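You operate a simulated robot arm through the tools that you are given. There is no shell and no other tool. Be economical: measure what you need, move in short steps, check, and stop when the job is done.

Carry out the task below with a simulated robot arm. There is one attempt and no reset: what you move stays moved.

## Task
Stack the bulb sleeve that says "15 W" from the long counter top on top of the bulb sleeve that says "5 W". Then take the bulb box on the upper shelf at the end of the long counter and put it away on the middle shelf under the back counter. Then stack the tin that says "bolts" from the top of the white bench on top of the tin marked "rings". Then stack the box that says "caps" from the top of the beige bench on top of the box marked "clamps". Then fetch the reel from the top of the beige bench and set it on top of the cream fan base. Then stack the box that says "clips" from the top of the wooden desk on top of the box that says "plugs". Keep to this order. Set down upright: bulb box.
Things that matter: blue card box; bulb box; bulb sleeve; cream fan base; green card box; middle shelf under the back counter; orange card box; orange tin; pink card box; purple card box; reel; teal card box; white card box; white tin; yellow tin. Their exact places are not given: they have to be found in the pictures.

Only the result counts: the job must be done as asked and must still hold three seconds after the hand-in. Knocking over, shifting, dropping, spilling or breaking anything else fails it. Lids that push on must go on centred and level and be pressed home; caps that screw on are set level and turned clockwise until they are tight.

## Robot
A 6-joint arm with a fingered hand on a trunk, on a base that drives. Base frame: it is fixed to the floor where the robot stands at the start and does not move with it; the origin is under the middle of the robot, x ahead of it, y to its left, z up; the surface under the hand at the start is at about z = 82. Units: cm, degrees, N and s.
With the tool pointing down near the work surface it reaches from about 32 to 80 cm from the robot's upright axis, wherever it stands. Its first joint turns from -115.0 to 115.0 degrees. Places, roughly: blue card box, green card box, pink card box, purp [675, -675, 75]; bulb box [75, 25, 50]; bulb sleeve [50, -25, 75]; cream fan base (15x15x9 cm) [670, -740, 80]; middle shelf under the back counter [270, 190, 30]; orange card box, teal card box, white card box [675, -425, 75]; orange tin, white tin, yellow tin [-75, -550, 75]; reel (12x12x10 cm) [660, -710, 80]. Payload 4 kg.
Tool frame: the origin (TCP) lies between the finger pads and is the grasp point; the fingertips stand 2.6 cm ahead of it; z points along the fingers, y is the line along which they close. The gripper opens to 16.4 cm. The gripper's body begins 7.3 cm behind the TCP. The gripper is a hand of 5 fingers: y runs from the thumb to the fingers, the wrist lies at [0, 0, -23.9] in the tool frame, and closing takes about 1.5 s.
Orientation is told as [roll, pitch, yaw] about the base's x, y, z axes, in that order, counted from this pose: with the fingers straight down and closing along the base's y, the tool's x points along the base's -x, its y along +y and its z along -z.

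## Interface
- The arm moves only by the tool arm_command. Its argument "commands" is a list that holds one entry, the list of rows, each a list of 6 numbers: the shift along the tool's x, y, z in units of 200 mm (1.0 is 200 mm), then the turn, a rotation vector about the tool's x, y, z in units of 90 degrees (1.0 is 90 degrees). In form: [[[dx, dy, dz, rx, ry, rz], ...]]. A call has 1 to 10 rows; each row is the pose to reach, as a shift and turn from the pose commanded when the call began, along the tool's axes at that moment. "gripper" is the opening, from 0 (shut) to 1 (fully open), set as the call begins (left out, the last holds). A call with a number of a shift or a turn outside -1 to 1 is refused whole. A row lasts 0.2 s, in which the tool goes at most 5 cm and 8.6 degrees; a call with a longer step from one row to the next is refused whole, and so is a gripper value outside its range. A pose out of reach is approached as far as the arm can. The call stops where the force on the tool passes 40 N (or 10 N more than at its start, if that is more) or the arm is blocked; 0.2 s more then pass. The fingers move at their own pace (about 4.5 cm/s each) and stop on an object; they squeeze with about 32 N. The grip force told is the motor's: it shows also when the fingers shut on nothing. Time passes only in rows, and 0.2 s behind the last, so rows that repeat a pose let the fingers close. The reply holds the time, the measured pose of the TCP, the force on the tool along the base axes, the opening and the grip force, in the units named above and with some noise, with the torque about the TCP (base axes, N m) and any sound that the robot's microphone picked up.
- Cameras (640 x 400 px; columns grow to the right, rows downward): "scene" is now at [-0.75, 14.74, 174.03]; the picture's right is [-0.42, -0.91, 0.00], its down [-0.73, 0.34, -0.60] and it looks along [0.54, -0.25, -0.80] (base axes); focal length 271 px, centre (320, 200). "wrist" rides on the gripper at [5, -7, -9.3] in the tool frame; the picture's right is [0.81, 0.59, 0.00], its down [-0.43, 0.60, -0.68] and it looks along [-0.40, 0.55, 0.74] (tool axes); focal length 270 px, centre (320, 200).
- grab_frame(camera): a new picture of that camera. It takes no simulated time.
- lift_body(by): slides the trunk up (or, below 0, down) by that many cm; the arm and the scene camera ride with it, the base frame stays. It gives what a move gives, with no picture.
- roll_base(legs): drives the robot by 1 to 6 legs, each [ahead, left, turn to the left] in cm, cm and degrees, along the robot's own axes; the way and the turn of a leg run together, so that a leg with both is an arc; at most 150 cm and 180 degrees a leg. The arm and the cameras ride along, it lands a little off, and it stops where it bumps. It gives what a move gives.
- preshape(shape): the hand has 5 fingers and takes this shape, open, in about a second: jaw (thumb against the fingers, like two jaws); tri (thumb and two fingers); tip (a fingertip pinch); poke (one finger out to press); point (the index stretched); flat (the hand flat); cup (the hand cupped); fist (a fist). The gripper value then closes the fingers along that shape, each until it touches; the sizes above hold for jaw. It gives what a move gives, with no picture.
- head_to(pan, tilt): turns the head with the scene camera to pan (to the left, within 155 degrees either way) and tilt (down, from -29 to 69), counted from straight ahead of the robot. It gives what a move gives.
- locate(camera, pixels): for up to 12 pixels [column, row] of the newest picture of that camera ("zoom" is the newest enlarged one), the place [x, y, z] in the base frame of the surface seen there, good to about 0.2 cm, but the place of the scene camera against the robot may be out by one fixed shift of up to 2.5 cm in any direction. It takes no simulated time.
- close_up(camera, box): a new picture of the part [left, top, right, bottom] of that camera's present view, enlarged. It takes no simulated time.
- close_job(): hands the job in; it is judged then, once.

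Keep the steps short. Do not move on a guess: measure, check each grasp and each placing, and mend mistakes. In all there are 124 turns and 118 pictures (those below and enlarged ones count). Leave the gripper open and the arm clear of the work at the hand-in unless told otherwise, and finish with a single line.

The tools are called after "Call:" as name(argument=value, ...) on one line, values as JSON. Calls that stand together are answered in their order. arm_command: Moves the arm, as the interface text tells. Its arguments: {"type":"object","properties":{"commands":{"type":"array","items":{"type":"array","items":{"type":"array","items":{"type":"number"}}}},"gripper":{"type":"number"}},"required":["commands"]} The other tools are called the same way: lift_body (by) slides the trunk up or down; preshape (shape) gives the hand a shape; roll_base (legs) drives the base; head_to (pan, tilt) turns the head that bears the scene camera; grab_frame (camera) takes a picture; locate (camera, pixels) gives the place of the surface under pixels of a picture; close_up (camera, box) takes an enlarged picture of a part of a camera's view; close_job () hands the job in.

At the start:

```text
time_s: 0.0
eef_pos: [53.93, -25.94, 111.01]
tool_rot: [0.0, 0.0, 0.0]
ft_force: [-0.7, 0.7, -0.1]
wrist_torque: [0.0, -0.02, 0.0]
width: 16.36
finger_force: 0.0
shape: jaw
trunk travel left (down, up): [-80.0, 19.0]
robot x, y, heading: [-0.29, 0.03, 0.3]
head pan, tilt: [-25.0, 53.3]
```

scene: 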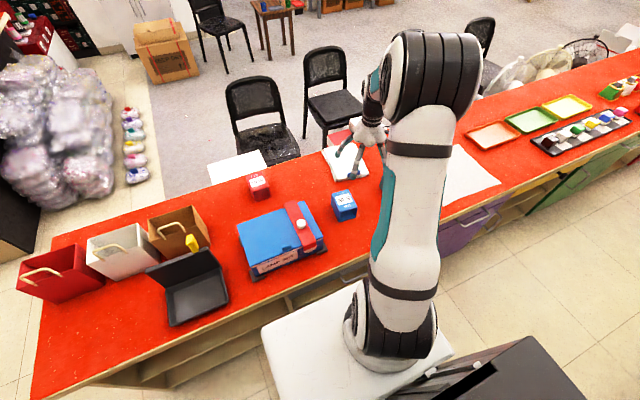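
wrist: 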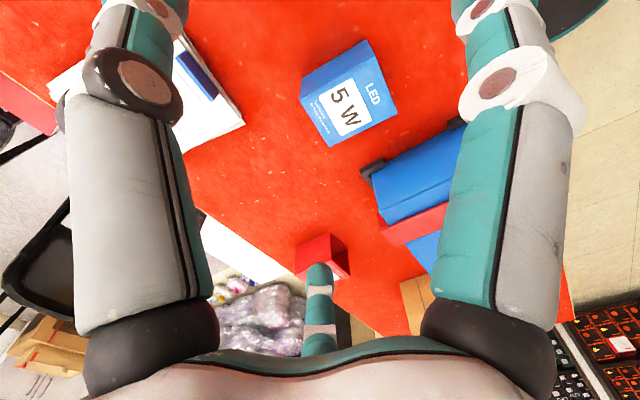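

I see a blue sleeve "5 W" at scene (344,205) and a red sleeve at (259,187). I'll enlarge that part to read them.

Call:
close_up(camera="scene", box=[220, 140, 400, 252])

Call:
locate(camera="wrist", pixels=[[302, 78], [367, 40], [396, 107], [330, 146], [350, 92], [297, 245], [330, 234], [350, 275], [322, 245]])

Call:
locate(camera="scene", pixels=[[334, 194], [351, 190], [356, 202], [338, 206], [250, 180], [265, 175], [269, 186], [253, 190], [259, 180], [345, 196]])

```text
3.56 times, centred on (310, 196) of scene
```

zoom: 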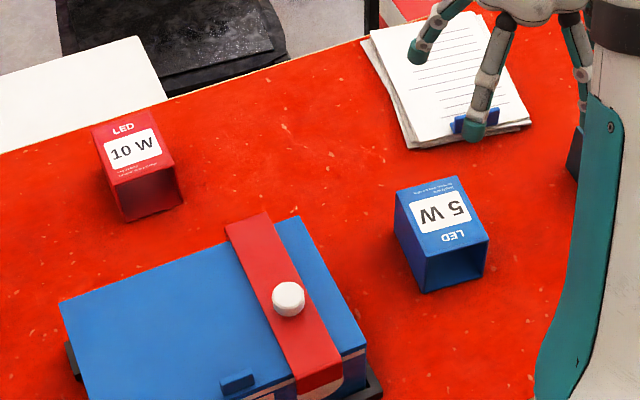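

```text
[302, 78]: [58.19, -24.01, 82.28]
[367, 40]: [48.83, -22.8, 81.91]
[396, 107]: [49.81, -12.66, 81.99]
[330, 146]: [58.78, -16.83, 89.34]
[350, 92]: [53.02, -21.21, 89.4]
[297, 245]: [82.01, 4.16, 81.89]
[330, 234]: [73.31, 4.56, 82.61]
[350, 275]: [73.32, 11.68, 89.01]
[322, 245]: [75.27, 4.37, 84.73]
```

```text
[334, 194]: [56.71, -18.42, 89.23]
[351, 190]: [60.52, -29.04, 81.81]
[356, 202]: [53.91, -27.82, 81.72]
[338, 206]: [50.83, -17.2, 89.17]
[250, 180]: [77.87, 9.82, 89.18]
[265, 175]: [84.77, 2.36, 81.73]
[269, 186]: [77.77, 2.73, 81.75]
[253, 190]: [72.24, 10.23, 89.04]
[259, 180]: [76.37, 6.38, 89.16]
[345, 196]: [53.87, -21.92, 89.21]
```

The red one reads "10 W", so it is not wanted. Something dark stands behind the arm. I'll turn the head right to see more of the counter.

Call:
head_to(pan=-65, tilt=45)

Call:
grab_frame(camera="scene")

```text
time_s: 1.1
eef_pos: [53.88, -25.89, 111.08]
tool_rot: [0.0, 0.1, 0.0]
ft_force: [0.1, 0.4, 0.3]
wrist_torque: [-0.01, 0.02, -0.01]
width: 16.38
finger_force: 0.2
shape: jaw
trunk travel left (down, up): [-80.0, 19.0]
robot x, y, heading: [-0.49, -0.01, 0.1]
head pan, tilt: [-65.0, 45.0]
```

```text
114 pictures are left
```

scene: 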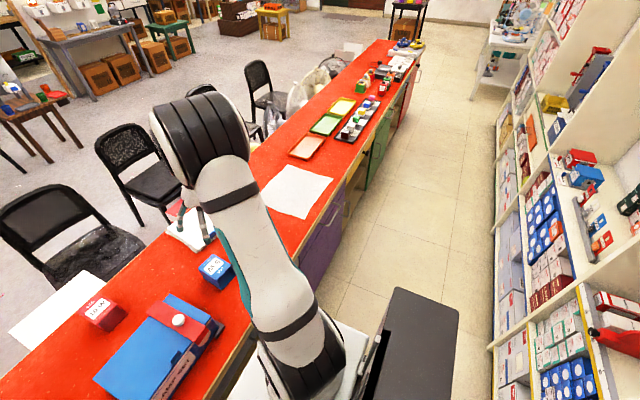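

The spot behind the forearm is hidden. I'll swing the hand about 25 cm to the left, staying high, to uncover it.

Call:
arm_command(commands=[[[0, 0.25, 0, 0, 0, 0], [0, 0.5, 0, 0, 0, 0], [0, 0.75, 0, 0, 0, 0], [0, 1.0, 0, 0, 0, 0]]])

Call:
head_to(pan=-50, tilt=50)

Call:
grab_frame(camera="scene")

```text
time_s: 2.1
eef_pos: [53.89, -5.77, 111.07]
tool_rot: [-0.1, 0.0, -0.1]
ft_force: [-1.0, 0.4, -1.0]
wrist_torque: [-0.04, 0.02, 0.01]
width: 16.39
finger_force: 0.0
shape: jaw
trunk travel left (down, up): [-80.0, 19.0]
robot x, y, heading: [0.13, 0.09, -0.2]
head pan, tilt: [-65.0, 45.0]
```

```text
time_s: 2.8
eef_pos: [53.88, -5.77, 111.07]
tool_rot: [0.0, -0.1, 0.0]
ft_force: [-0.1, -0.6, 0.9]
wrist_torque: [-0.01, 0.0, -0.02]
width: 16.39
finger_force: 0.0
shape: jaw
trunk travel left (down, up): [-80.0, 19.0]
robot x, y, heading: [0.13, 0.01, 0.2]
head pan, tilt: [-50.0, 50.0]
```

```text
113 pictures are left
```

scene: 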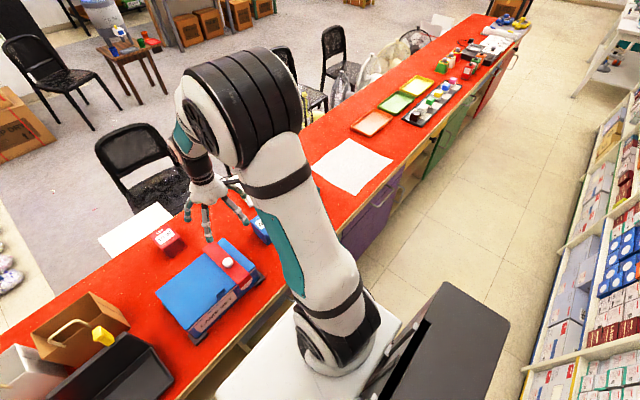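

Still covered. I'll swing further to the left and use the wrist camera too.

Call:
arm_command(commands=[[[0, 0.25, 0, 0, 0, 0], [0, 0.5, 0, 0, 0, 0], [0, 0.75, 0, 0, 0, 0], [0, 1.0, 0, 0, 0, 0]]])

Call:
arm_command(commands=[[[0, 0.25, 0, 0, 0, 0], [0, 0.5, 0, 0, 0, 0], [0, 0.75, 0, 0, 0, 0], [0, 1.0, 0, 0, 0, 0]]])

Call:
grab_frame(camera="scene")

```text
time_s: 3.8
eef_pos: [53.67, 14.25, 110.92]
tool_rot: [-0.1, 0.0, 0.1]
ft_force: [0.8, -0.5, -0.5]
wrist_torque: [-0.03, 0.07, 0.01]
width: 16.4
finger_force: 0.2
shape: jaw
trunk travel left (down, up): [-80.0, 19.0]
robot x, y, heading: [0.11, -0.03, -0.2]
head pan, tilt: [-50.0, 50.0]
```

```text
time_s: 4.8
eef_pos: [53.92, 33.98, 110.76]
tool_rot: [-0.1, 0.0, 0.0]
ft_force: [0.0, -0.1, -0.2]
wrist_torque: [-0.03, -0.04, 0.0]
width: 16.38
finger_force: 0.1
shape: jaw
trunk travel left (down, up): [-80.0, 19.0]
robot x, y, heading: [0.05, 0.03, 0.0]
head pan, tilt: [-50.0, 50.0]
```

```text
112 pictures are left
```

scene: 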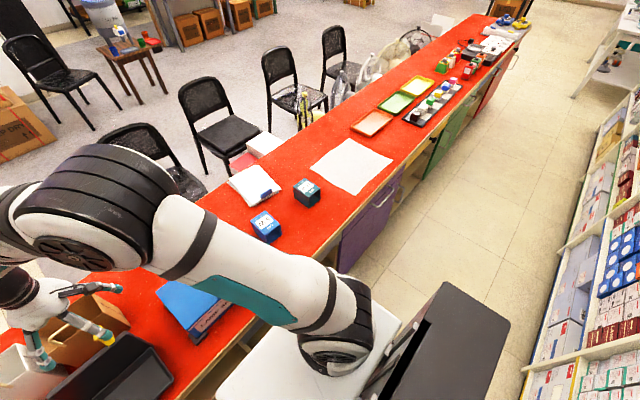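

A dark sleeve is now seen at (307,192). I'll enlarge it and measure.

Call:
close_up(camera="scene", box=[220, 150, 380, 250])

Call:
locate(camera="zoom", pixels=[[296, 132], [350, 115], [395, 145], [343, 165], [345, 138], [130, 270], [185, 248], [235, 290], [178, 320], [180, 280], [345, 200], [300, 240]])

```text
4.00 times, centred on (300, 200) of scene
```

zoom: 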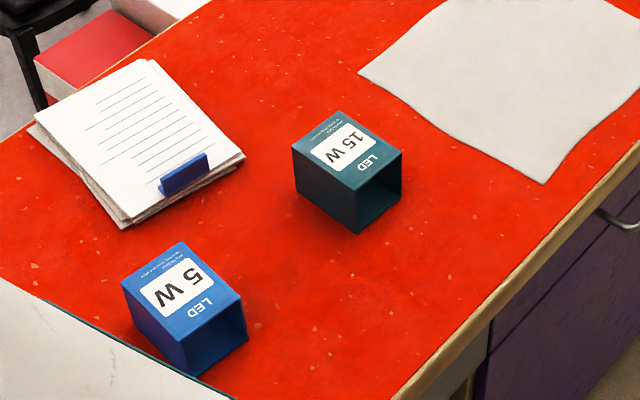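

```text
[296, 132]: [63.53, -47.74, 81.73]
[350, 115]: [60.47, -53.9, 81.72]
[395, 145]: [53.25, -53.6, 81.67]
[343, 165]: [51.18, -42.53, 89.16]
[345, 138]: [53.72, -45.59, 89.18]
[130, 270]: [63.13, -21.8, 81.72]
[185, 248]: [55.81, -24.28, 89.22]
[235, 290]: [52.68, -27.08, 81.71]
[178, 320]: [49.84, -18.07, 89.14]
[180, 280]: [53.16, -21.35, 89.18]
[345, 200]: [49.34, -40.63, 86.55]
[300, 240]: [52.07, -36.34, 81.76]
```

The teal sleeve says "15 W", top centre near (53.5,-45.5), the 5 W sleeve near (53,-21.3). I'll bring the hand back to the right, over the 15 W sleeve.

Call:
arm_command(commands=[[[0, -0.25, 0, 0, 0, 0], [0, -0.5, 0, 0, 0, 0], [0, -0.75, 0, 0, 0, 0], [0, -1.0, 0, 0, 0, 0]]])

Call:
arm_command(commands=[[[0, -0.25, 0, 0, 0, 0], [0, -0.5, 0, 0, 0, 0], [0, -0.75, 0, 0, 0, 0], [0, -1.0, 0, 0, 0, 0]]])

Call:
arm_command(commands=[[[0, -0.25, 0, 0, 0, 0], [0, -0.5, 0, 0, 0, 0], [0, -0.75, 0, 0, 0, 0], [0, -1.0, 0, 0, 0, 0]]])

Call:
arm_command(commands=[[[0, -0.25, 0, 0, 0, 0], [0, -0.5, 0, 0, 0, 0], [0, -0.75, 0, 0, 0, 0], [0, -0.95, 0, 0, 0, 0]]])

Call:
grab_frame(camera="wrist")

```text
time_s: 5.8
eef_pos: [53.69, 13.92, 110.94]
tool_rot: [0.0, 0.0, 0.0]
ft_force: [-0.2, 0.1, 0.6]
wrist_torque: [0.06, 0.0, 0.0]
width: 16.39
finger_force: 0.1
shape: jaw
trunk travel left (down, up): [-80.0, 19.0]
robot x, y, heading: [0.22, -0.08, -0.0]
head pan, tilt: [-50.0, 50.0]
```

```text
time_s: 6.8
eef_pos: [53.88, -5.99, 111.09]
tool_rot: [0.0, 0.0, 0.0]
ft_force: [-0.2, -0.7, 0.1]
wrist_torque: [0.01, -0.02, 0.01]
width: 16.39
finger_force: 0.0
shape: jaw
trunk travel left (down, up): [-80.0, 19.0]
robot x, y, heading: [0.2, -0.1, -0.1]
head pan, tilt: [-50.0, 50.0]
```

```text
time_s: 7.8
eef_pos: [53.64, -26.38, 111.14]
tool_rot: [0.0, -0.1, 0.0]
ft_force: [-0.2, -0.3, 0.2]
wrist_torque: [0.01, 0.01, 0.01]
width: 16.39
finger_force: 0.1
shape: jaw
trunk travel left (down, up): [-80.0, 19.0]
robot x, y, heading: [0.12, 0.03, 0.1]
head pan, tilt: [-50.0, 50.0]
```

```text
time_s: 8.8
eef_pos: [53.69, -45.08, 110.88]
tool_rot: [0.1, 0.1, 0.0]
ft_force: [-0.9, -0.4, 0.4]
wrist_torque: [0.03, 0.01, -0.02]
width: 16.4
finger_force: 0.1
shape: jaw
trunk travel left (down, up): [-80.0, 19.0]
robot x, y, heading: [0.04, -0.25, -0.1]
head pan, tilt: [-50.0, 50.0]
```

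```text
110 pictures are left
```

wrist: 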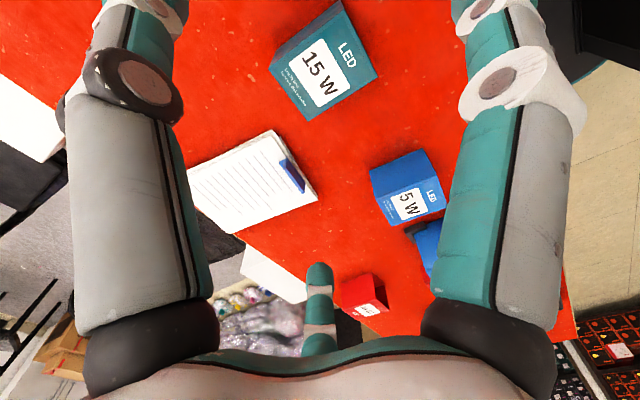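

Call:
close_up(camera="wrist", box=[240, 0, 464, 140])

Call:
close_up(camera="wrist", box=[340, 130, 468, 240])

```text
2.86 times, centred on (352, 70) of wrist
```

zoom: 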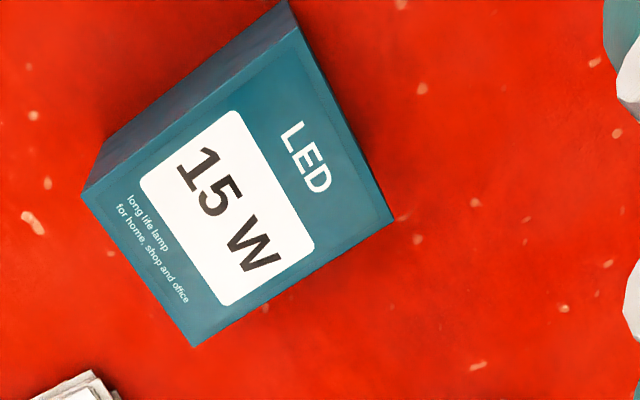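

```text
3.64 times, centred on (404, 185) of wrist
```

zoom: 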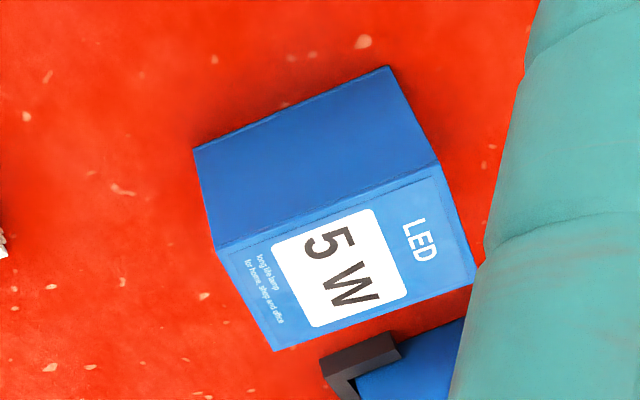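

Call:
locate(camera="zoom", pixels=[[223, 253], [434, 172], [472, 276], [278, 345], [345, 265]])

Call:
locate(camera="wrist", pixels=[[271, 69], [343, 12], [375, 77], [308, 119], [322, 68]])

```text
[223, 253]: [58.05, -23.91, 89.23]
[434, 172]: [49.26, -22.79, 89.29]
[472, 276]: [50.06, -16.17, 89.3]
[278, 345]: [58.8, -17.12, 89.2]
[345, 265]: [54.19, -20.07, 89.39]
```

```text
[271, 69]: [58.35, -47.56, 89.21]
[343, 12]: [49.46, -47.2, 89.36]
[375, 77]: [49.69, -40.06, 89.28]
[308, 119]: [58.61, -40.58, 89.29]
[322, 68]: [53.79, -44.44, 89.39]
```

The 15 W sleeve's top centre is (54.0,-43.9), turned about -2.5°, its closed sides across y. The 5 W centre is (54.0,-20.0), turned -6.7°. I'll line up and go down 20 cm.

Call:
arm_command(commands=[[[-0.017, 0.06, 0, 0, 0, 0.028], [-0.017, 0.06, 0.25, 0, 0, 0.028], [-0.017, 0.06, 0.5, 0, 0, 0.028], [-0.017, 0.06, 0.75, 0, 0, 0.028], [-0.017, 0.06, 1.0, 0, 0, 0.028], [-0.017, 0.06, 1.0, 0, 0, 0.028]]])

Call:
grab_frame(camera="wrist")

```text
time_s: 10.2
eef_pos: [54.28, -43.82, 90.9]
tool_rot: [0.0, 0.1, -2.4]
ft_force: [-0.1, -0.3, 0.4]
wrist_torque: [0.0, 0.01, 0.02]
width: 16.37
finger_force: 0.0
shape: jaw
trunk travel left (down, up): [-80.0, 19.0]
robot x, y, heading: [0.09, -0.16, 0.1]
head pan, tilt: [-50.0, 50.0]
```

```text
107 pictures are left
```

wrist: 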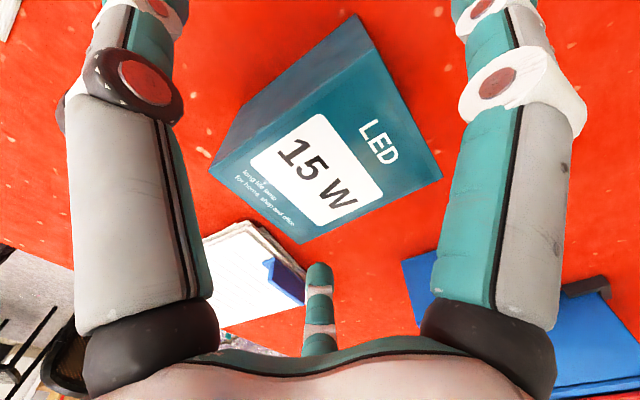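

Centred between fingers. Down 4.9 cm, then close.

Call:
arm_command(commands=[[[0, 0, 0.125, 0, 0, 0], [0, 0, 0.245, 0, 0, 0], [0, 0, 0.245, 0, 0, 0]]])

Call:
arm_command(commands=[[[0, 0, 0, 0, 0, 0], [0, 0, 0, 0, 0, 0], [0, 0, 0, 0, 0, 0], [0, 0, 0, 0, 0, 0], [0, 0, 0, 0, 0, 0], [0, 0, 0, 0, 0, 0], [0, 0, 0, 0, 0, 0], [0, 0, 0, 0, 0, 0], [0, 0, 0, 0, 0, 0]]], gripper=0)

Call:
arm_command(commands=[[[0, 0, -0.2, 0, 0, 0], [0, 0, -0.4, 0, 0, 0], [0, 0, -0.6, 0, 0, 0], [0, 0, -0.75, 0, 0, 0]]])

Call:
grab_frame(camera="wrist")

```text
time_s: 11.0
eef_pos: [54.19, -43.75, 86.26]
tool_rot: [0.0, 0.0, -2.4]
ft_force: [0.3, 0.8, 1.2]
wrist_torque: [0.03, -0.01, 0.02]
width: 16.39
finger_force: 0.1
shape: jaw
trunk travel left (down, up): [-80.0, 19.0]
robot x, y, heading: [0.23, -0.51, -0.0]
head pan, tilt: [-50.0, 50.0]
```

```text
time_s: 13.0
eef_pos: [54.43, -43.65, 86.17]
tool_rot: [0.0, 0.1, -2.4]
ft_force: [-0.2, 0.8, 4.9]
wrist_torque: [0.21, 0.24, -0.01]
width: 6.97
finger_force: 32.6
shape: jaw
trunk travel left (down, up): [-80.0, 19.0]
robot x, y, heading: [0.08, -0.07, -0.0]
head pan, tilt: [-50.0, 50.0]
```

```text
time_s: 14.0
eef_pos: [54.16, -43.55, 101.3]
tool_rot: [0.0, -0.1, -2.5]
ft_force: [0.3, 0.8, -0.1]
wrist_torque: [-0.01, -0.04, -0.02]
width: 6.84
finger_force: 32.5
shape: jaw
trunk travel left (down, up): [-80.0, 19.0]
robot x, y, heading: [-0.16, 0.33, -0.3]
head pan, tilt: [-50.0, 50.0]
```

```text
106 pictures are left
```

wrist: 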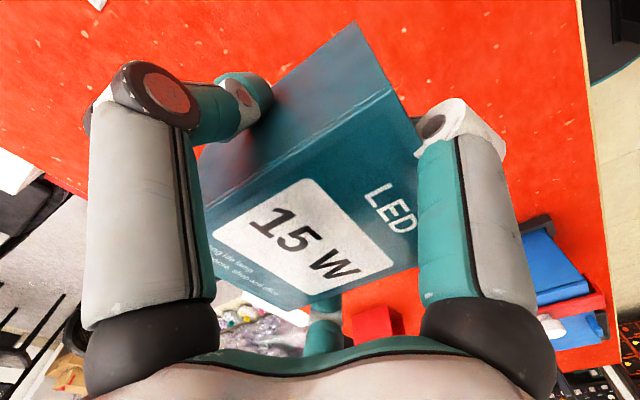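

Held. I'll check where the sleeve sits in the hand by measuring its top.

Call:
locate(camera="wrist", pixels=[[390, 92], [416, 155], [392, 262], [300, 225], [215, 225], [355, 30], [305, 305]])

```text
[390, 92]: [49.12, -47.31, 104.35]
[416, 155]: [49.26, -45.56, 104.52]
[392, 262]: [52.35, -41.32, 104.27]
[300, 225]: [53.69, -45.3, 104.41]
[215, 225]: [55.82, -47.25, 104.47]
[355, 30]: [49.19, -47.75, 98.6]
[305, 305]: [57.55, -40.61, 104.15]
```

Top is level at 104.35; the sleeve bottom lies ~4.45 below the TCP. Now move left about 23.6 cm to above the 5 W sleeve with a small turn.

Call:
arm_command(commands=[[[0.01, 0.2, 0, 0, 0, 0], [0.02, 0.4, 0, 0, 0, 0], [0.03, 0.6, 0, 0, 0, 0], [0.04, 0.8, 0, 0, 0, 0], [0.0445, 1.0, 0, 0, 0, 0]]])

Call:
arm_command(commands=[[[0, 0.182, 0, 0, 0, 0.047], [0, 0.182, 0, 0, 0, 0.047], [0, 0.182, 0, 0, 0, 0.047]]])

Call:
grab_frame(camera="wrist")

Call:
grab_frame(camera="scene")

```text
time_s: 15.2
eef_pos: [54.3, -23.45, 101.12]
tool_rot: [-0.1, 0.1, -2.5]
ft_force: [0.5, 0.6, 0.3]
wrist_torque: [-0.03, 0.01, -0.03]
width: 6.79
finger_force: 32.2
shape: jaw
trunk travel left (down, up): [-80.0, 19.0]
robot x, y, heading: [-0.07, 0.44, 0.0]
head pan, tilt: [-50.0, 50.0]
```

```text
time_s: 16.0
eef_pos: [54.31, -20.08, 101.15]
tool_rot: [0.0, 0.0, -6.8]
ft_force: [0.1, 0.1, -1.1]
wrist_torque: [0.0, 0.01, 0.0]
width: 6.83
finger_force: 31.6
shape: jaw
trunk travel left (down, up): [-80.0, 19.0]
robot x, y, heading: [0.08, -0.11, 0.1]
head pan, tilt: [-50.0, 50.0]
```

```text
105 pictures are left
```

wrist: 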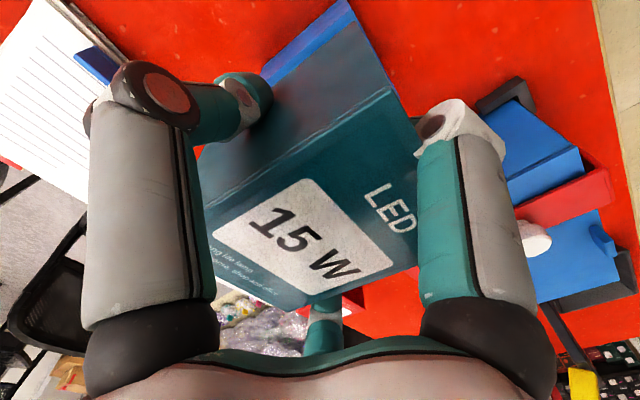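

```text
104 pictures are left
```

scene: 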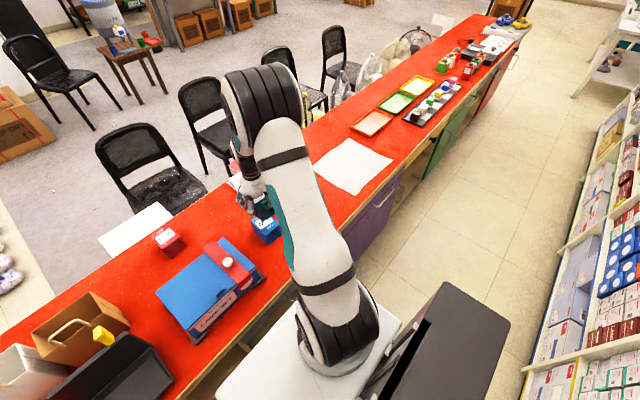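

Blue top peeks out under the teal sleeve, parallel. Lower 7.3 cm gently.

Call:
arm_command(commands=[[[0, 0, 0.15, 0, 0, 0], [0, 0, 0.28, 0, 0, 0], [0, 0, 0.34, 0, 0, 0], [0, 0, 0.365, 0, 0, 0], [0, 0, 0.365, 0, 0, 0]]])

Call:
grab_frame(camera="wrist")

```text
time_s: 17.2
eef_pos: [54.29, -20.07, 93.96]
tool_rot: [0.0, 0.0, -6.8]
ft_force: [-0.2, -0.1, -0.1]
wrist_torque: [0.01, -0.02, 0.0]
width: 6.82
finger_force: 32.2
shape: jaw
trunk travel left (down, up): [-80.0, 19.0]
robot x, y, heading: [-0.42, -0.2, 0.0]
head pan, tilt: [-50.0, 50.0]
```

```text
103 pictures are left
```

wrist: 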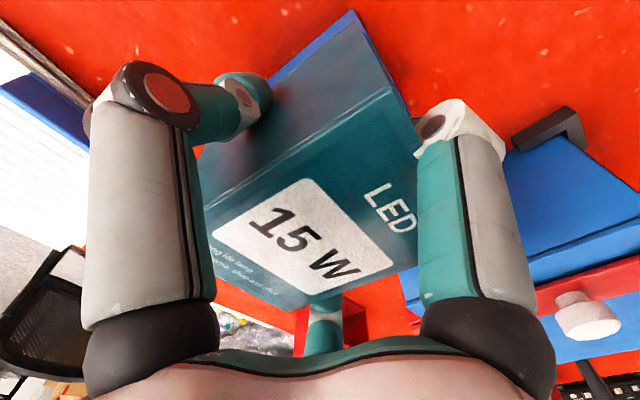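

No contact yet. Lower a further 0.3 cm in small steps.

Call:
arm_command(commands=[[[0, 0, 0.005, 0, 0, 0], [0, 0, 0.01, 0, 0, 0], [0, 0, 0.015, 0, 0, 0], [0, 0, 0.015, 0, 0, 0]]])

```text
time_s: 18.2
eef_pos: [54.45, -20.17, 93.77]
tool_rot: [0.0, 0.0, -6.7]
ft_force: [0.9, -1.8, 13.3]
wrist_torque: [0.38, 0.47, 0.06]
width: 6.84
finger_force: 31.5
shape: jaw
trunk travel left (down, up): [-80.0, 19.0]
robot x, y, heading: [0.04, 0.01, 0.1]
head pan, tilt: [-50.0, 50.0]
```

Contact felt (13 N). I'll ease up 0.1 cm and open part way (the blue box is near), then rise.

Call:
arm_command(commands=[[[0, 0, -0.005, 0, 0, 0], [0, 0, -0.005, 0, 0, 0], [0, 0, -0.005, 0, 0, 0], [0, 0, -0.005, 0, 0, 0], [0, 0, -0.005, 0, 0, 0]]], gripper=0.62)

Call:
arm_command(commands=[[[0, 0, -0.1, 0, 0, 0], [0, 0, -0.3, 0, 0, 0], [0, 0, -0.5, 0, 0, 0], [0, 0, -0.75, 0, 0, 0], [0, 0, -0.98, 0, 0, 0]]])

Call:
grab_frame(camera="wrist")

```text
time_s: 19.4
eef_pos: [54.44, -20.14, 93.66]
tool_rot: [0.1, 0.0, -6.8]
ft_force: [0.5, 0.1, 0.1]
wrist_torque: [0.0, -0.02, 0.0]
width: 10.11
finger_force: 0.1
shape: jaw
trunk travel left (down, up): [-80.0, 19.0]
robot x, y, heading: [-0.28, 0.35, 0.1]
head pan, tilt: [-50.0, 50.0]
```

```text
time_s: 20.6
eef_pos: [54.4, -19.6, 113.39]
tool_rot: [0.1, 0.1, -6.7]
ft_force: [0.5, -0.4, 0.7]
wrist_torque: [-0.01, -0.03, -0.01]
width: 10.1
finger_force: 0.1
shape: jaw
trunk travel left (down, up): [-80.0, 19.0]
robot x, y, heading: [0.14, -0.19, 0.2]
head pan, tilt: [-50.0, 50.0]
```

```text
102 pictures are left
```

wrist: 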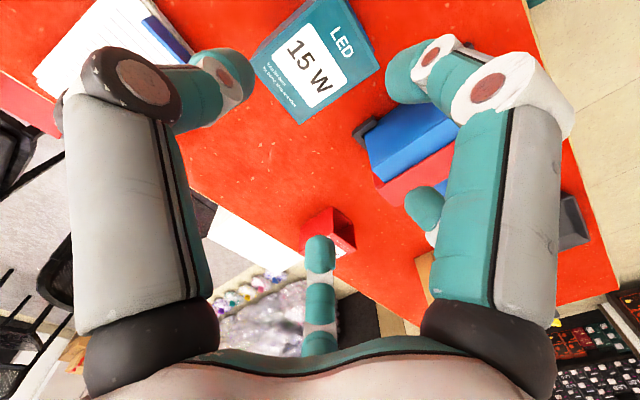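

Stacked well. Next the bulb box. I'll look ahead-left and down at the counter's end.

Call:
head_to(pan=30, tilt=45)

Call:
grab_frame(camera="scene")

Call:
head_to(pan=90, tilt=30)

Call:
grab_frame(camera="scene")

```text
time_s: 22.2
eef_pos: [54.55, -19.71, 113.23]
tool_rot: [0.0, 0.0, -6.7]
ft_force: [0.9, 0.2, 0.0]
wrist_torque: [0.02, 0.01, -0.01]
width: 10.12
finger_force: 0.0
shape: jaw
trunk travel left (down, up): [-80.0, 19.0]
robot x, y, heading: [0.17, -0.21, 0.1]
head pan, tilt: [30.0, 45.0]
```

```text
101 pictures are left
```

scene: 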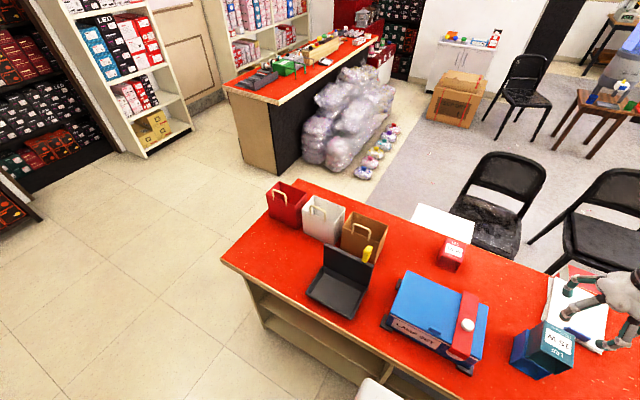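

```text
time_s: 23.5
eef_pos: [54.51, -19.65, 113.24]
tool_rot: [0.0, 0.0, -6.8]
ft_force: [0.3, -0.3, 1.1]
wrist_torque: [0.03, 0.02, 0.01]
width: 10.12
finger_force: 0.1
shape: jaw
trunk travel left (down, up): [-80.0, 19.0]
robot x, y, heading: [0.16, 0.03, -0.3]
head pan, tilt: [90.0, 30.0]
```

```text
100 pictures are left
```

scene: 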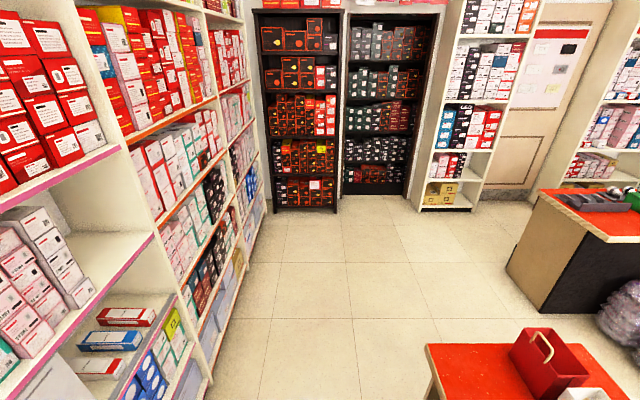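

Call:
locate(camera="scene", pixels=[[430, 350], [560, 347], [205, 390], [260, 230], [540, 195], [570, 310], [508, 265], [240, 300], [445, 385]])

Call:
head_to(pan=35, tilt=66)

Call:
grab_frame(camera="scene")

```text
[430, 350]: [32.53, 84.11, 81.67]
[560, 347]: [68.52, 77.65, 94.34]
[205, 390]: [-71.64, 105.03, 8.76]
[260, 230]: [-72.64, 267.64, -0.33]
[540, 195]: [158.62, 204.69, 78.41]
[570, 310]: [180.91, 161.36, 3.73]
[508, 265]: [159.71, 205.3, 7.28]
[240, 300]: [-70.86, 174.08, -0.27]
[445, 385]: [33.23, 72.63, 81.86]
```

```text
time_s: 24.7
eef_pos: [54.62, -19.68, 113.26]
tool_rot: [-0.1, 0.0, -6.8]
ft_force: [-0.1, 0.0, 0.9]
wrist_torque: [0.02, 0.01, -0.01]
width: 10.12
finger_force: 0.0
shape: jaw
trunk travel left (down, up): [-80.0, 19.0]
robot x, y, heading: [-0.16, -0.16, -0.1]
head pan, tilt: [35.0, 66.0]
```

```text
99 pictures are left
```

scene: 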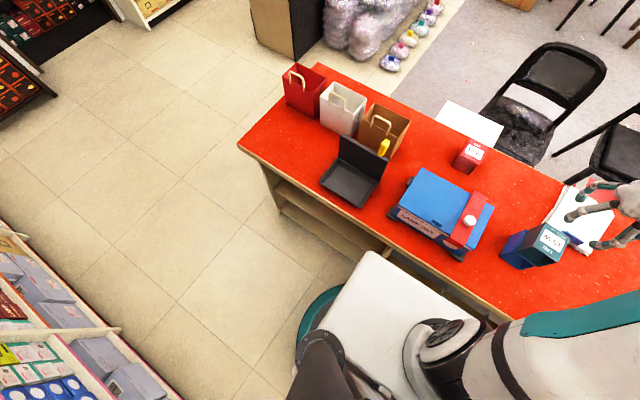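

The counter's front edge is at x≈32 and it ends at y≈84; its open shelves face the robot. I'll back off 15 cm, turn left 90°, so the arm hangs over the aisle, then I can lower the trunk and look in.

Call:
roll_base(legs=[[-15, 0, 0], [0, 0, 90]])

Call:
head_to(pan=-80, tilt=45)

Call:
grab_frame(camera="scene")

```text
time_s: 29.9
eef_pos: [5.88, 54.11, 113.21]
tool_rot: [0.1, 0.1, 81.9]
ft_force: [0.0, -0.2, 0.2]
wrist_torque: [0.01, 0.0, -0.01]
width: 10.12
finger_force: 0.0
shape: jaw
trunk travel left (down, up): [-80.0, 19.0]
robot x, y, heading: [-14.87, 0.85, 88.9]
head pan, tilt: [35.0, 66.0]
```

```text
time_s: 31.8
eef_pos: [5.89, 54.06, 113.24]
tool_rot: [-0.1, 0.0, 81.9]
ft_force: [0.2, -0.3, -0.3]
wrist_torque: [-0.02, -0.01, 0.0]
width: 10.09
finger_force: 0.0
shape: jaw
trunk travel left (down, up): [-80.0, 19.0]
robot x, y, heading: [-15.05, -0.18, 88.5]
head pan, tilt: [-80.0, 45.0]
```

```text
98 pictures are left
```

scene: 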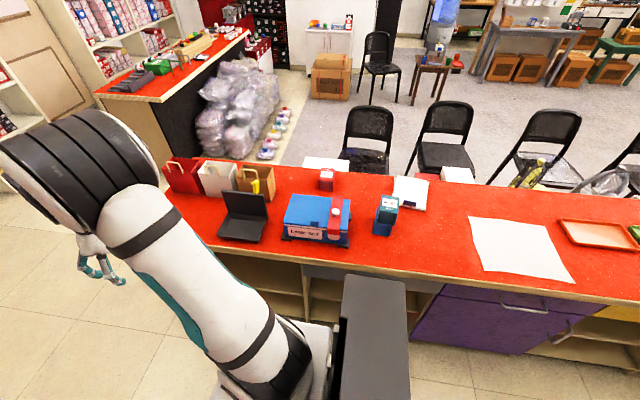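

Open shelf bays seen under the counter around (270,280). Lower the trunk 70 cm (hand is over the aisle) and look in.

Call:
lift_body(by=-75)

Call:
head_to(pan=-75, tilt=35)

Call:
grab_frame(camera="scene")

```text
refused: -75 is not a number from -40 to 40
```

```text
time_s: 32.5
eef_pos: [5.75, 54.01, 113.21]
tool_rot: [0.0, 0.0, 81.9]
ft_force: [-0.4, 0.2, 0.1]
wrist_torque: [-0.03, 0.04, 0.01]
width: 10.11
finger_force: 0.2
shape: jaw
trunk travel left (down, up): [-80.0, 19.0]
robot x, y, heading: [-15.11, -0.06, 88.5]
head pan, tilt: [-75.0, 35.0]
```

```text
97 pictures are left
```

scene: 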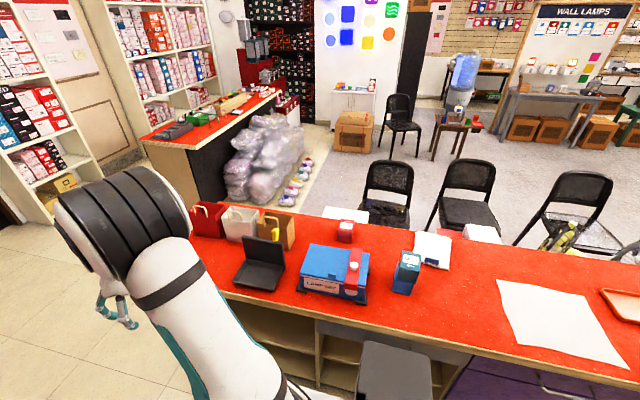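

Call:
lift_body(by=-40)

Call:
lift_body(by=-30)

Call:
grab_frame(camera="scene")

```text
time_s: 36.4
eef_pos: [5.85, 54.07, 73.36]
tool_rot: [0.1, -0.1, 81.9]
ft_force: [-0.3, -0.4, -0.6]
wrist_torque: [0.02, 0.01, 0.0]
width: 10.1
finger_force: 0.0
shape: jaw
trunk travel left (down, up): [-40.0, 59.0]
robot x, y, heading: [-14.98, -0.17, 88.7]
head pan, tilt: [-75.0, 35.0]
```

```text
time_s: 39.4
eef_pos: [5.82, 54.04, 43.25]
tool_rot: [0.0, -0.1, 81.9]
ft_force: [0.6, -0.4, 0.1]
wrist_torque: [0.02, 0.0, 0.03]
width: 10.11
finger_force: 0.1
shape: jaw
trunk travel left (down, up): [-10.0, 89.0]
robot x, y, heading: [-14.87, 0.2, 88.7]
head pan, tilt: [-75.0, 35.0]
```

```text
96 pictures are left
```

scene: 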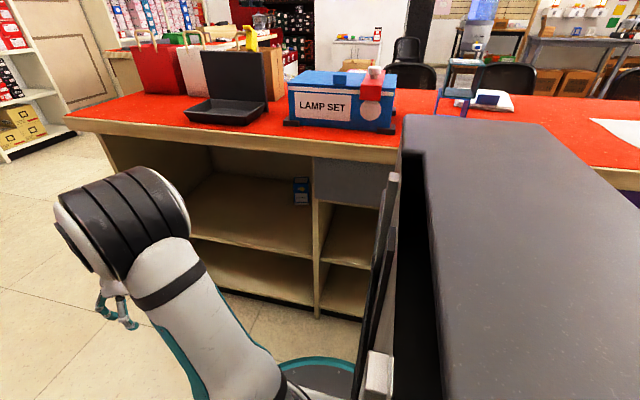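

A small blue box stands on the upper shelf at (301,191). I'll enlarge and measure it.

Call:
close_up(camera="scene", box=[190, 140, 350, 240])

Call:
locate(camera="scene", pixels=[[297, 180], [307, 180], [297, 204], [307, 204], [302, 192], [302, 212], [310, 248], [313, 200], [250, 150], [310, 158], [220, 235], [300, 175]])

```text
4.00 times, centred on (270, 190) of scene
```

zoom: 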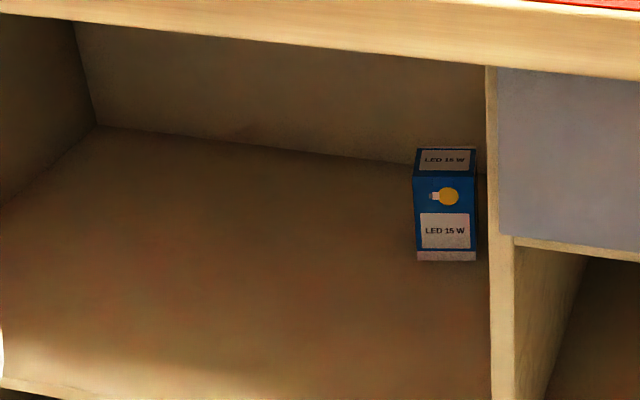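

```text
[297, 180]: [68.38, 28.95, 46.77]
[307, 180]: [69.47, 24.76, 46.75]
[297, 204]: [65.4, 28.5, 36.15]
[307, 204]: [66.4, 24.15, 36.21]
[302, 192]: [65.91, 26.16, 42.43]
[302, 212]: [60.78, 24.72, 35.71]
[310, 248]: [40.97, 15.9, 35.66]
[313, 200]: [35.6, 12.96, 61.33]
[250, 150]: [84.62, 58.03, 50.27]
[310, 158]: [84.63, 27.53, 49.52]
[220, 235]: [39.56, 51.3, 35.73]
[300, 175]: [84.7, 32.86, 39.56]
```

The bulb box: front at x≈66, y≈24–29, z 35.7–47, upright. The bay is open to z≈70. I'll measure my arm's elbow and shoulder to plan the reach under the top.

Call:
locate(camera="scene", pixels=[[110, 175], [140, 170], [170, 200], [100, 230], [160, 290], [230, 340], [110, 285], [300, 370], [115, 145], [220, 160], [200, 145]])

```text
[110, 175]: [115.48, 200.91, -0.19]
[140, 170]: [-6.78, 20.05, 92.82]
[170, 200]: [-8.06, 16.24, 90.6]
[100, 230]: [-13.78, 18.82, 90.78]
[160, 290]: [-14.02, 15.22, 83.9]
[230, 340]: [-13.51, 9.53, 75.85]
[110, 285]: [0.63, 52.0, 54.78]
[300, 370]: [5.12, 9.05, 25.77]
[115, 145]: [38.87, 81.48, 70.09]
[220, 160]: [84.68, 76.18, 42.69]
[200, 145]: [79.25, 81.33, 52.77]
```

The elbow tops z≈92, so at low trunk the forearm can slope into the bay. To rotate without hitting, I'll drive beyond the counter's end (y≈140), where I can also inspect the back counter.

Call:
roll_base(legs=[[140, 0, 0]])

Call:
head_to(pan=-60, tilt=15)

Call:
grab_frame(camera="scene")

```text
time_s: 46.4
eef_pos: [6.83, 195.26, 43.28]
tool_rot: [-0.1, 0.0, 83.0]
ft_force: [0.7, 0.1, 0.7]
wrist_torque: [-0.01, 0.0, 0.0]
width: 10.12
finger_force: 0.0
shape: jaw
trunk travel left (down, up): [-10.0, 89.0]
robot x, y, heading: [-12.51, 140.81, 89.5]
head pan, tilt: [-75.0, 35.0]
```

```text
time_s: 47.2
eef_pos: [6.98, 195.32, 43.28]
tool_rot: [0.1, 0.0, 83.0]
ft_force: [0.3, -0.2, -0.3]
wrist_torque: [-0.04, 0.01, -0.02]
width: 10.1
finger_force: 0.2
shape: jaw
trunk travel left (down, up): [-10.0, 89.0]
robot x, y, heading: [-13.39, 140.77, 89.7]
head pan, tilt: [-60.0, 15.0]
```

```text
94 pictures are left
```

scene: 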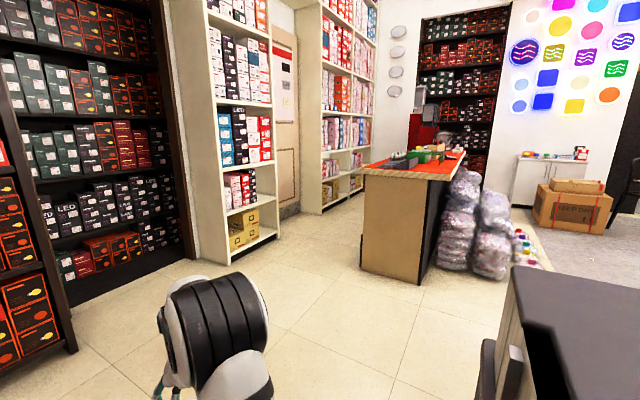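

The back counter's open side must face away or along the far aisle; I'll check that later. Now I tilt the hand to horizontal, fingers pointing ahead (90° about the tool's y), in two halves.

Call:
arm_command(commands=[[[0, 0, 0, 0, -0.083, 0], [0, 0, 0, 0, -0.167, 0], [0, 0, 0, 0, -0.25, 0], [0, 0, 0, 0, -0.333, 0], [0, 0, 0, 0, -0.417, 0], [0, 0, 0, 0, -0.5, 0]]])

Call:
arm_command(commands=[[[0, 0, 0, 0, -0.083, 0], [0, 0, 0, 0, -0.167, 0], [0, 0, 0, 0, -0.25, 0], [0, 0, 0, 0, -0.333, 0], [0, 0, 0, 0, -0.417, 0], [0, 0, 0, 0, -0.5, 0], [0, 0, 0, 0, -0.5, 0]]])

```text
time_s: 48.6
eef_pos: [6.87, 195.61, 44.14]
tool_rot: [-0.1, -37.0, 82.8]
ft_force: [-0.9, 0.4, 0.5]
wrist_torque: [-0.01, 0.0, -0.02]
width: 10.12
finger_force: 0.0
shape: jaw
out of reach, approached as far as the arm can: row 5, 6
trunk travel left (down, up): [-10.0, 89.0]
robot x, y, heading: [-12.79, 140.69, 89.6]
head pan, tilt: [-60.0, 15.0]
```

```text
time_s: 50.2
eef_pos: [6.93, 195.6, 44.08]
tool_rot: [0.0, -37.0, 82.9]
ft_force: [0.4, -0.4, -0.1]
wrist_torque: [-0.05, 0.0, 0.01]
width: 10.11
finger_force: 0.1
shape: jaw
out of reach, approached as far as the arm can: row 1, 2, 3, 4, 5, 6, 7
trunk travel left (down, up): [-10.0, 89.0]
robot x, y, heading: [-13.33, 140.86, 89.8]
head pan, tilt: [-60.0, 15.0]
```

The arm can't fold that close in. I'll test by shifting 5 cm along the tool's z to see which pose is being commanded.

Call:
arm_command(commands=[[[0, 0, 0.25, 0, 0, 0], [0, 0, 0.5, 0, 0, 0], [0, 0, 0.75, 0, 0, 0], [0, 0, 1.0, 0, 0, 0], [0, 0, 1.0, 0, 0, 0]]])

```text
time_s: 51.4
eef_pos: [8.72, 210.41, 30.92]
tool_rot: [0.0, -34.6, 82.6]
ft_force: [-0.4, -0.4, -0.2]
wrist_torque: [-0.01, -0.03, 0.03]
width: 10.16
finger_force: 0.1
shape: jaw
out of reach, approached as far as the arm can: row 1, 2, 3, 4
trunk travel left (down, up): [-10.0, 89.0]
robot x, y, heading: [-12.93, 140.98, 89.7]
head pan, tilt: [-60.0, 15.0]
```

The limit eases with height relative to the shoulder. I'll raise the TCP 20 cm and then continue tilting.

Call:
arm_command(commands=[[[-0.14, 0, -0.2, 0, 0, 0], [-0.28, 0, -0.4, 0, 0, 0], [-0.42, 0, -0.6, 0, 0, 0], [-0.568, 0, -0.823, 0, 0, 0], [-0.568, 0, -0.823, 0, -0.08, 0], [-0.568, 0, -0.823, 0, -0.16, 0], [-0.568, 0, -0.823, 0, -0.24, 0], [-0.568, 0, -0.823, 0, -0.32, 0], [-0.568, 0, -0.823, 0, -0.4, 0], [-0.568, 0, -0.823, 0, -0.48, 0]]])

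Call:
grab_frame(camera="scene")

```text
refused: row 4 steps farther than a row can; nothing moved
```

```text
93 pictures are left
```

scene: 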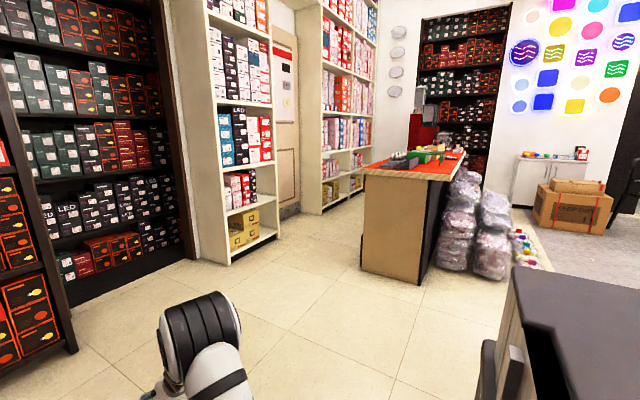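

Call:
arm_command(commands=[[[-0.14, 0, -0.2, 0, 0, 0], [-0.28, 0, -0.4, 0, 0, 0], [-0.42, 0, -0.6, 0, 0, 0], [-0.56, 0, -0.8, 0, 0, 0], [-0.56, 0, -0.8, 0, -0.08, 0], [-0.56, 0, -0.8, 0, -0.16, 0], [-0.56, 0, -0.8, 0, -0.24, 0], [-0.56, 0, -0.8, 0, -0.32, 0], [-0.56, 0, -0.8, 0, -0.4, 0], [-0.56, 0, -0.8, 0, -0.48, 0]]])

Call:
head_to(pan=-15, tilt=40)

Call:
grab_frame(camera="scene")

```text
time_s: 53.6
eef_pos: [8.13, 206.98, 47.78]
tool_rot: [-0.1, -44.3, 82.9]
ft_force: [-0.7, -0.6, 0.7]
wrist_torque: [0.0, 0.01, 0.03]
width: 10.13
finger_force: 0.1
shape: jaw
out of reach, approached as far as the arm can: row 1, 6, 7, 8, 9, 10
trunk travel left (down, up): [-10.0, 89.0]
robot x, y, heading: [-13.34, 140.93, 89.8]
head pan, tilt: [-60.0, 15.0]
```

```text
time_s: 54.7
eef_pos: [8.1, 206.98, 47.7]
tool_rot: [-0.1, -44.4, 82.9]
ft_force: [-0.7, 0.3, -0.5]
wrist_torque: [-0.02, 0.02, 0.04]
width: 10.16
finger_force: 0.0
shape: jaw
trunk travel left (down, up): [-10.0, 89.0]
robot x, y, heading: [-13.32, 140.75, 90.0]
head pan, tilt: [-15.0, 40.0]
```

```text
92 pictures are left
```

scene: 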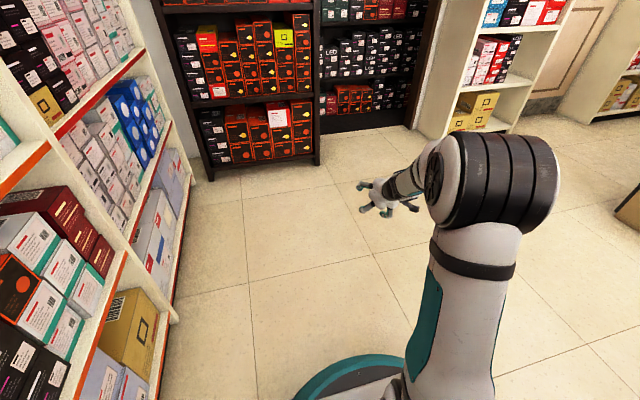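

Pitch reached −44°. Extending further flattens the forearm. I'll move 15 cm ahead and 5 up, then keep tilting.

Call:
arm_command(commands=[[[-0.18, 0, 0.08, 0, 0, 0], [-0.36, 0, 0.17, 0, 0, 0], [-0.54, 0, 0.26, 0, 0, 0], [-0.715, 0, 0.345, 0, 0, 0], [-0.715, 0, 0.345, 0, -0.09, 0], [-0.715, 0, 0.345, 0, -0.18, 0], [-0.715, 0, 0.345, 0, -0.27, 0], [-0.715, 0, 0.345, 0, -0.36, 0], [-0.715, 0, 0.345, 0, -0.45, 0], [-0.715, 0, 0.345, 0, -0.5, 0]]])

```text
time_s: 56.9
eef_pos: [12.07, 224.98, 55.59]
tool_rot: [-3.0, -60.1, 81.8]
ft_force: [0.6, 0.1, 0.0]
wrist_torque: [-0.02, 0.01, 0.02]
width: 10.15
finger_force: 0.1
shape: jaw
out of reach, approached as far as the arm can: row 6, 7, 8, 9, 10
trunk travel left (down, up): [-10.0, 89.0]
robot x, y, heading: [-13.02, 140.76, 89.5]
head pan, tilt: [-15.0, 40.0]
```

At full reach the hand is 30° below horizontal, which is good enough for a grasp. I need to know how far the robot's own rear column extends, so I'll look back.

Call:
head_to(pan=-140, tilt=45)

Call:
grab_frame(camera="scene")

Call:
head_to(pan=-65, tilt=55)

Call:
grab_frame(camera="scene")

```text
time_s: 59.0
eef_pos: [12.01, 224.78, 55.77]
tool_rot: [-2.9, -60.1, 81.6]
ft_force: [-0.3, 0.0, 0.2]
wrist_torque: [-0.01, -0.02, -0.04]
width: 10.14
finger_force: 0.0
shape: jaw
trunk travel left (down, up): [-10.0, 89.0]
robot x, y, heading: [-12.7, 140.8, 89.5]
head pan, tilt: [-140.0, 45.0]
```

```text
91 pictures are left
```

scene: 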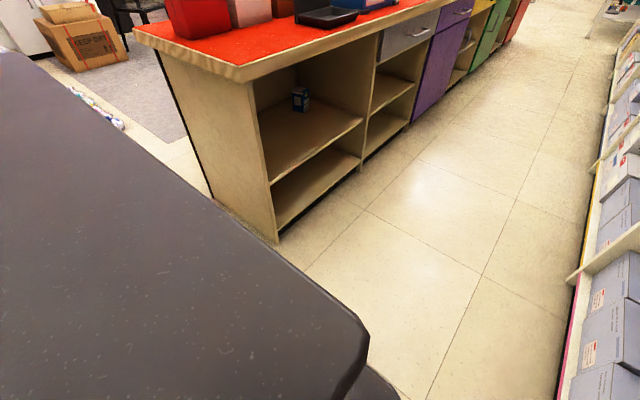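

```text
time_s: 60.5
eef_pos: [12.09, 224.86, 55.62]
tool_rot: [-3.0, -60.1, 81.6]
ft_force: [0.5, 0.5, -0.4]
wrist_torque: [0.0, 0.02, -0.02]
width: 10.13
finger_force: 0.0
shape: jaw
trunk travel left (down, up): [-10.0, 89.0]
robot x, y, heading: [-13.16, 140.75, 89.6]
head pan, tilt: [-65.0, 55.0]
```

```text
90 pictures are left
```

scene: 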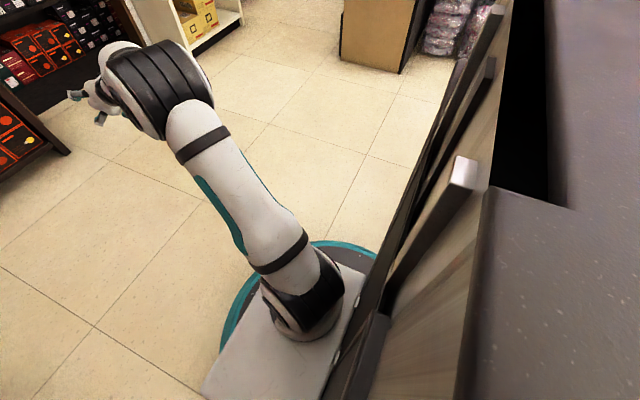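

Call:
locate(camera="scene", pixels=[[232, 300], [270, 252], [330, 243], [372, 255], [210, 390], [495, 200], [575, 208], [600, 100], [632, 390], [545, 15], [500, 380], [185, 120]])

```text
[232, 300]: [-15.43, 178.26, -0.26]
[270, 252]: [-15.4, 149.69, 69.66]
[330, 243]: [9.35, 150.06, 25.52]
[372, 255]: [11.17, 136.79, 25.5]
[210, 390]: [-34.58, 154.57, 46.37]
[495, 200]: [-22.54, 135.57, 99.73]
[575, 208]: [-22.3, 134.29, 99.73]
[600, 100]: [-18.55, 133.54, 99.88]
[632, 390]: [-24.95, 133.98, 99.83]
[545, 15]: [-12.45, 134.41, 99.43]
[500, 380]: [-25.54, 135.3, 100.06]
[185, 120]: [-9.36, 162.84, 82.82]
```

The base is a round disc of 25 cm radius, so there is space in the aisle. I'll retract the hand 20 cm with less tilt, lower the trunk the last 10 cm, then turn right and shift into place in front of the bay (axis about (-40, 51)).

Call:
arm_command(commands=[[[0.1, 0, -0.174, 0, 0.04, 0], [0.2, 0, -0.348, 0, 0.08, 0], [0.3, 0, -0.522, 0, 0.12, 0], [0.4, 0, -0.696, 0, 0.16, 0], [0.5, 0, -0.87, 0, 0.2, 0]]])

Call:
lift_body(by=-9.9)

Call:
roll_base(legs=[[0, 0, -89.6], [-27, 0, 0]])

```text
time_s: 61.6
eef_pos: [8.03, 205.37, 55.46]
tool_rot: [-2.2, -42.0, 80.4]
ft_force: [0.1, 0.6, -0.6]
wrist_torque: [0.02, -0.05, -0.02]
width: 10.15
finger_force: 0.1
shape: jaw
trunk travel left (down, up): [-10.0, 89.0]
robot x, y, heading: [-12.93, 140.83, 89.7]
head pan, tilt: [-65.0, 55.0]
```

```text
time_s: 63.0
eef_pos: [8.02, 205.26, 45.51]
tool_rot: [-2.0, -42.1, 80.4]
ft_force: [1.2, 0.8, -0.4]
wrist_torque: [0.01, 0.0, 0.0]
width: 10.15
finger_force: 0.0
shape: jaw
trunk travel left (down, up): [-0.1, 98.9]
robot x, y, heading: [-13.32, 140.85, 89.8]
head pan, tilt: [-65.0, 55.0]
```

```text
time_s: 68.8
eef_pos: [25.39, 120.46, 45.64]
tool_rot: [-2.1, -42.2, -8.6]
ft_force: [0.2, 0.3, 0.2]
wrist_torque: [0.0, -0.01, -0.01]
width: 10.13
finger_force: 0.1
shape: jaw
trunk travel left (down, up): [-0.1, 98.9]
robot x, y, heading: [-39.6, 140.64, 0.4]
head pan, tilt: [-65.0, 55.0]
stopped in leg 2: the robot was blocked; the commanded pose is now the measured one
```

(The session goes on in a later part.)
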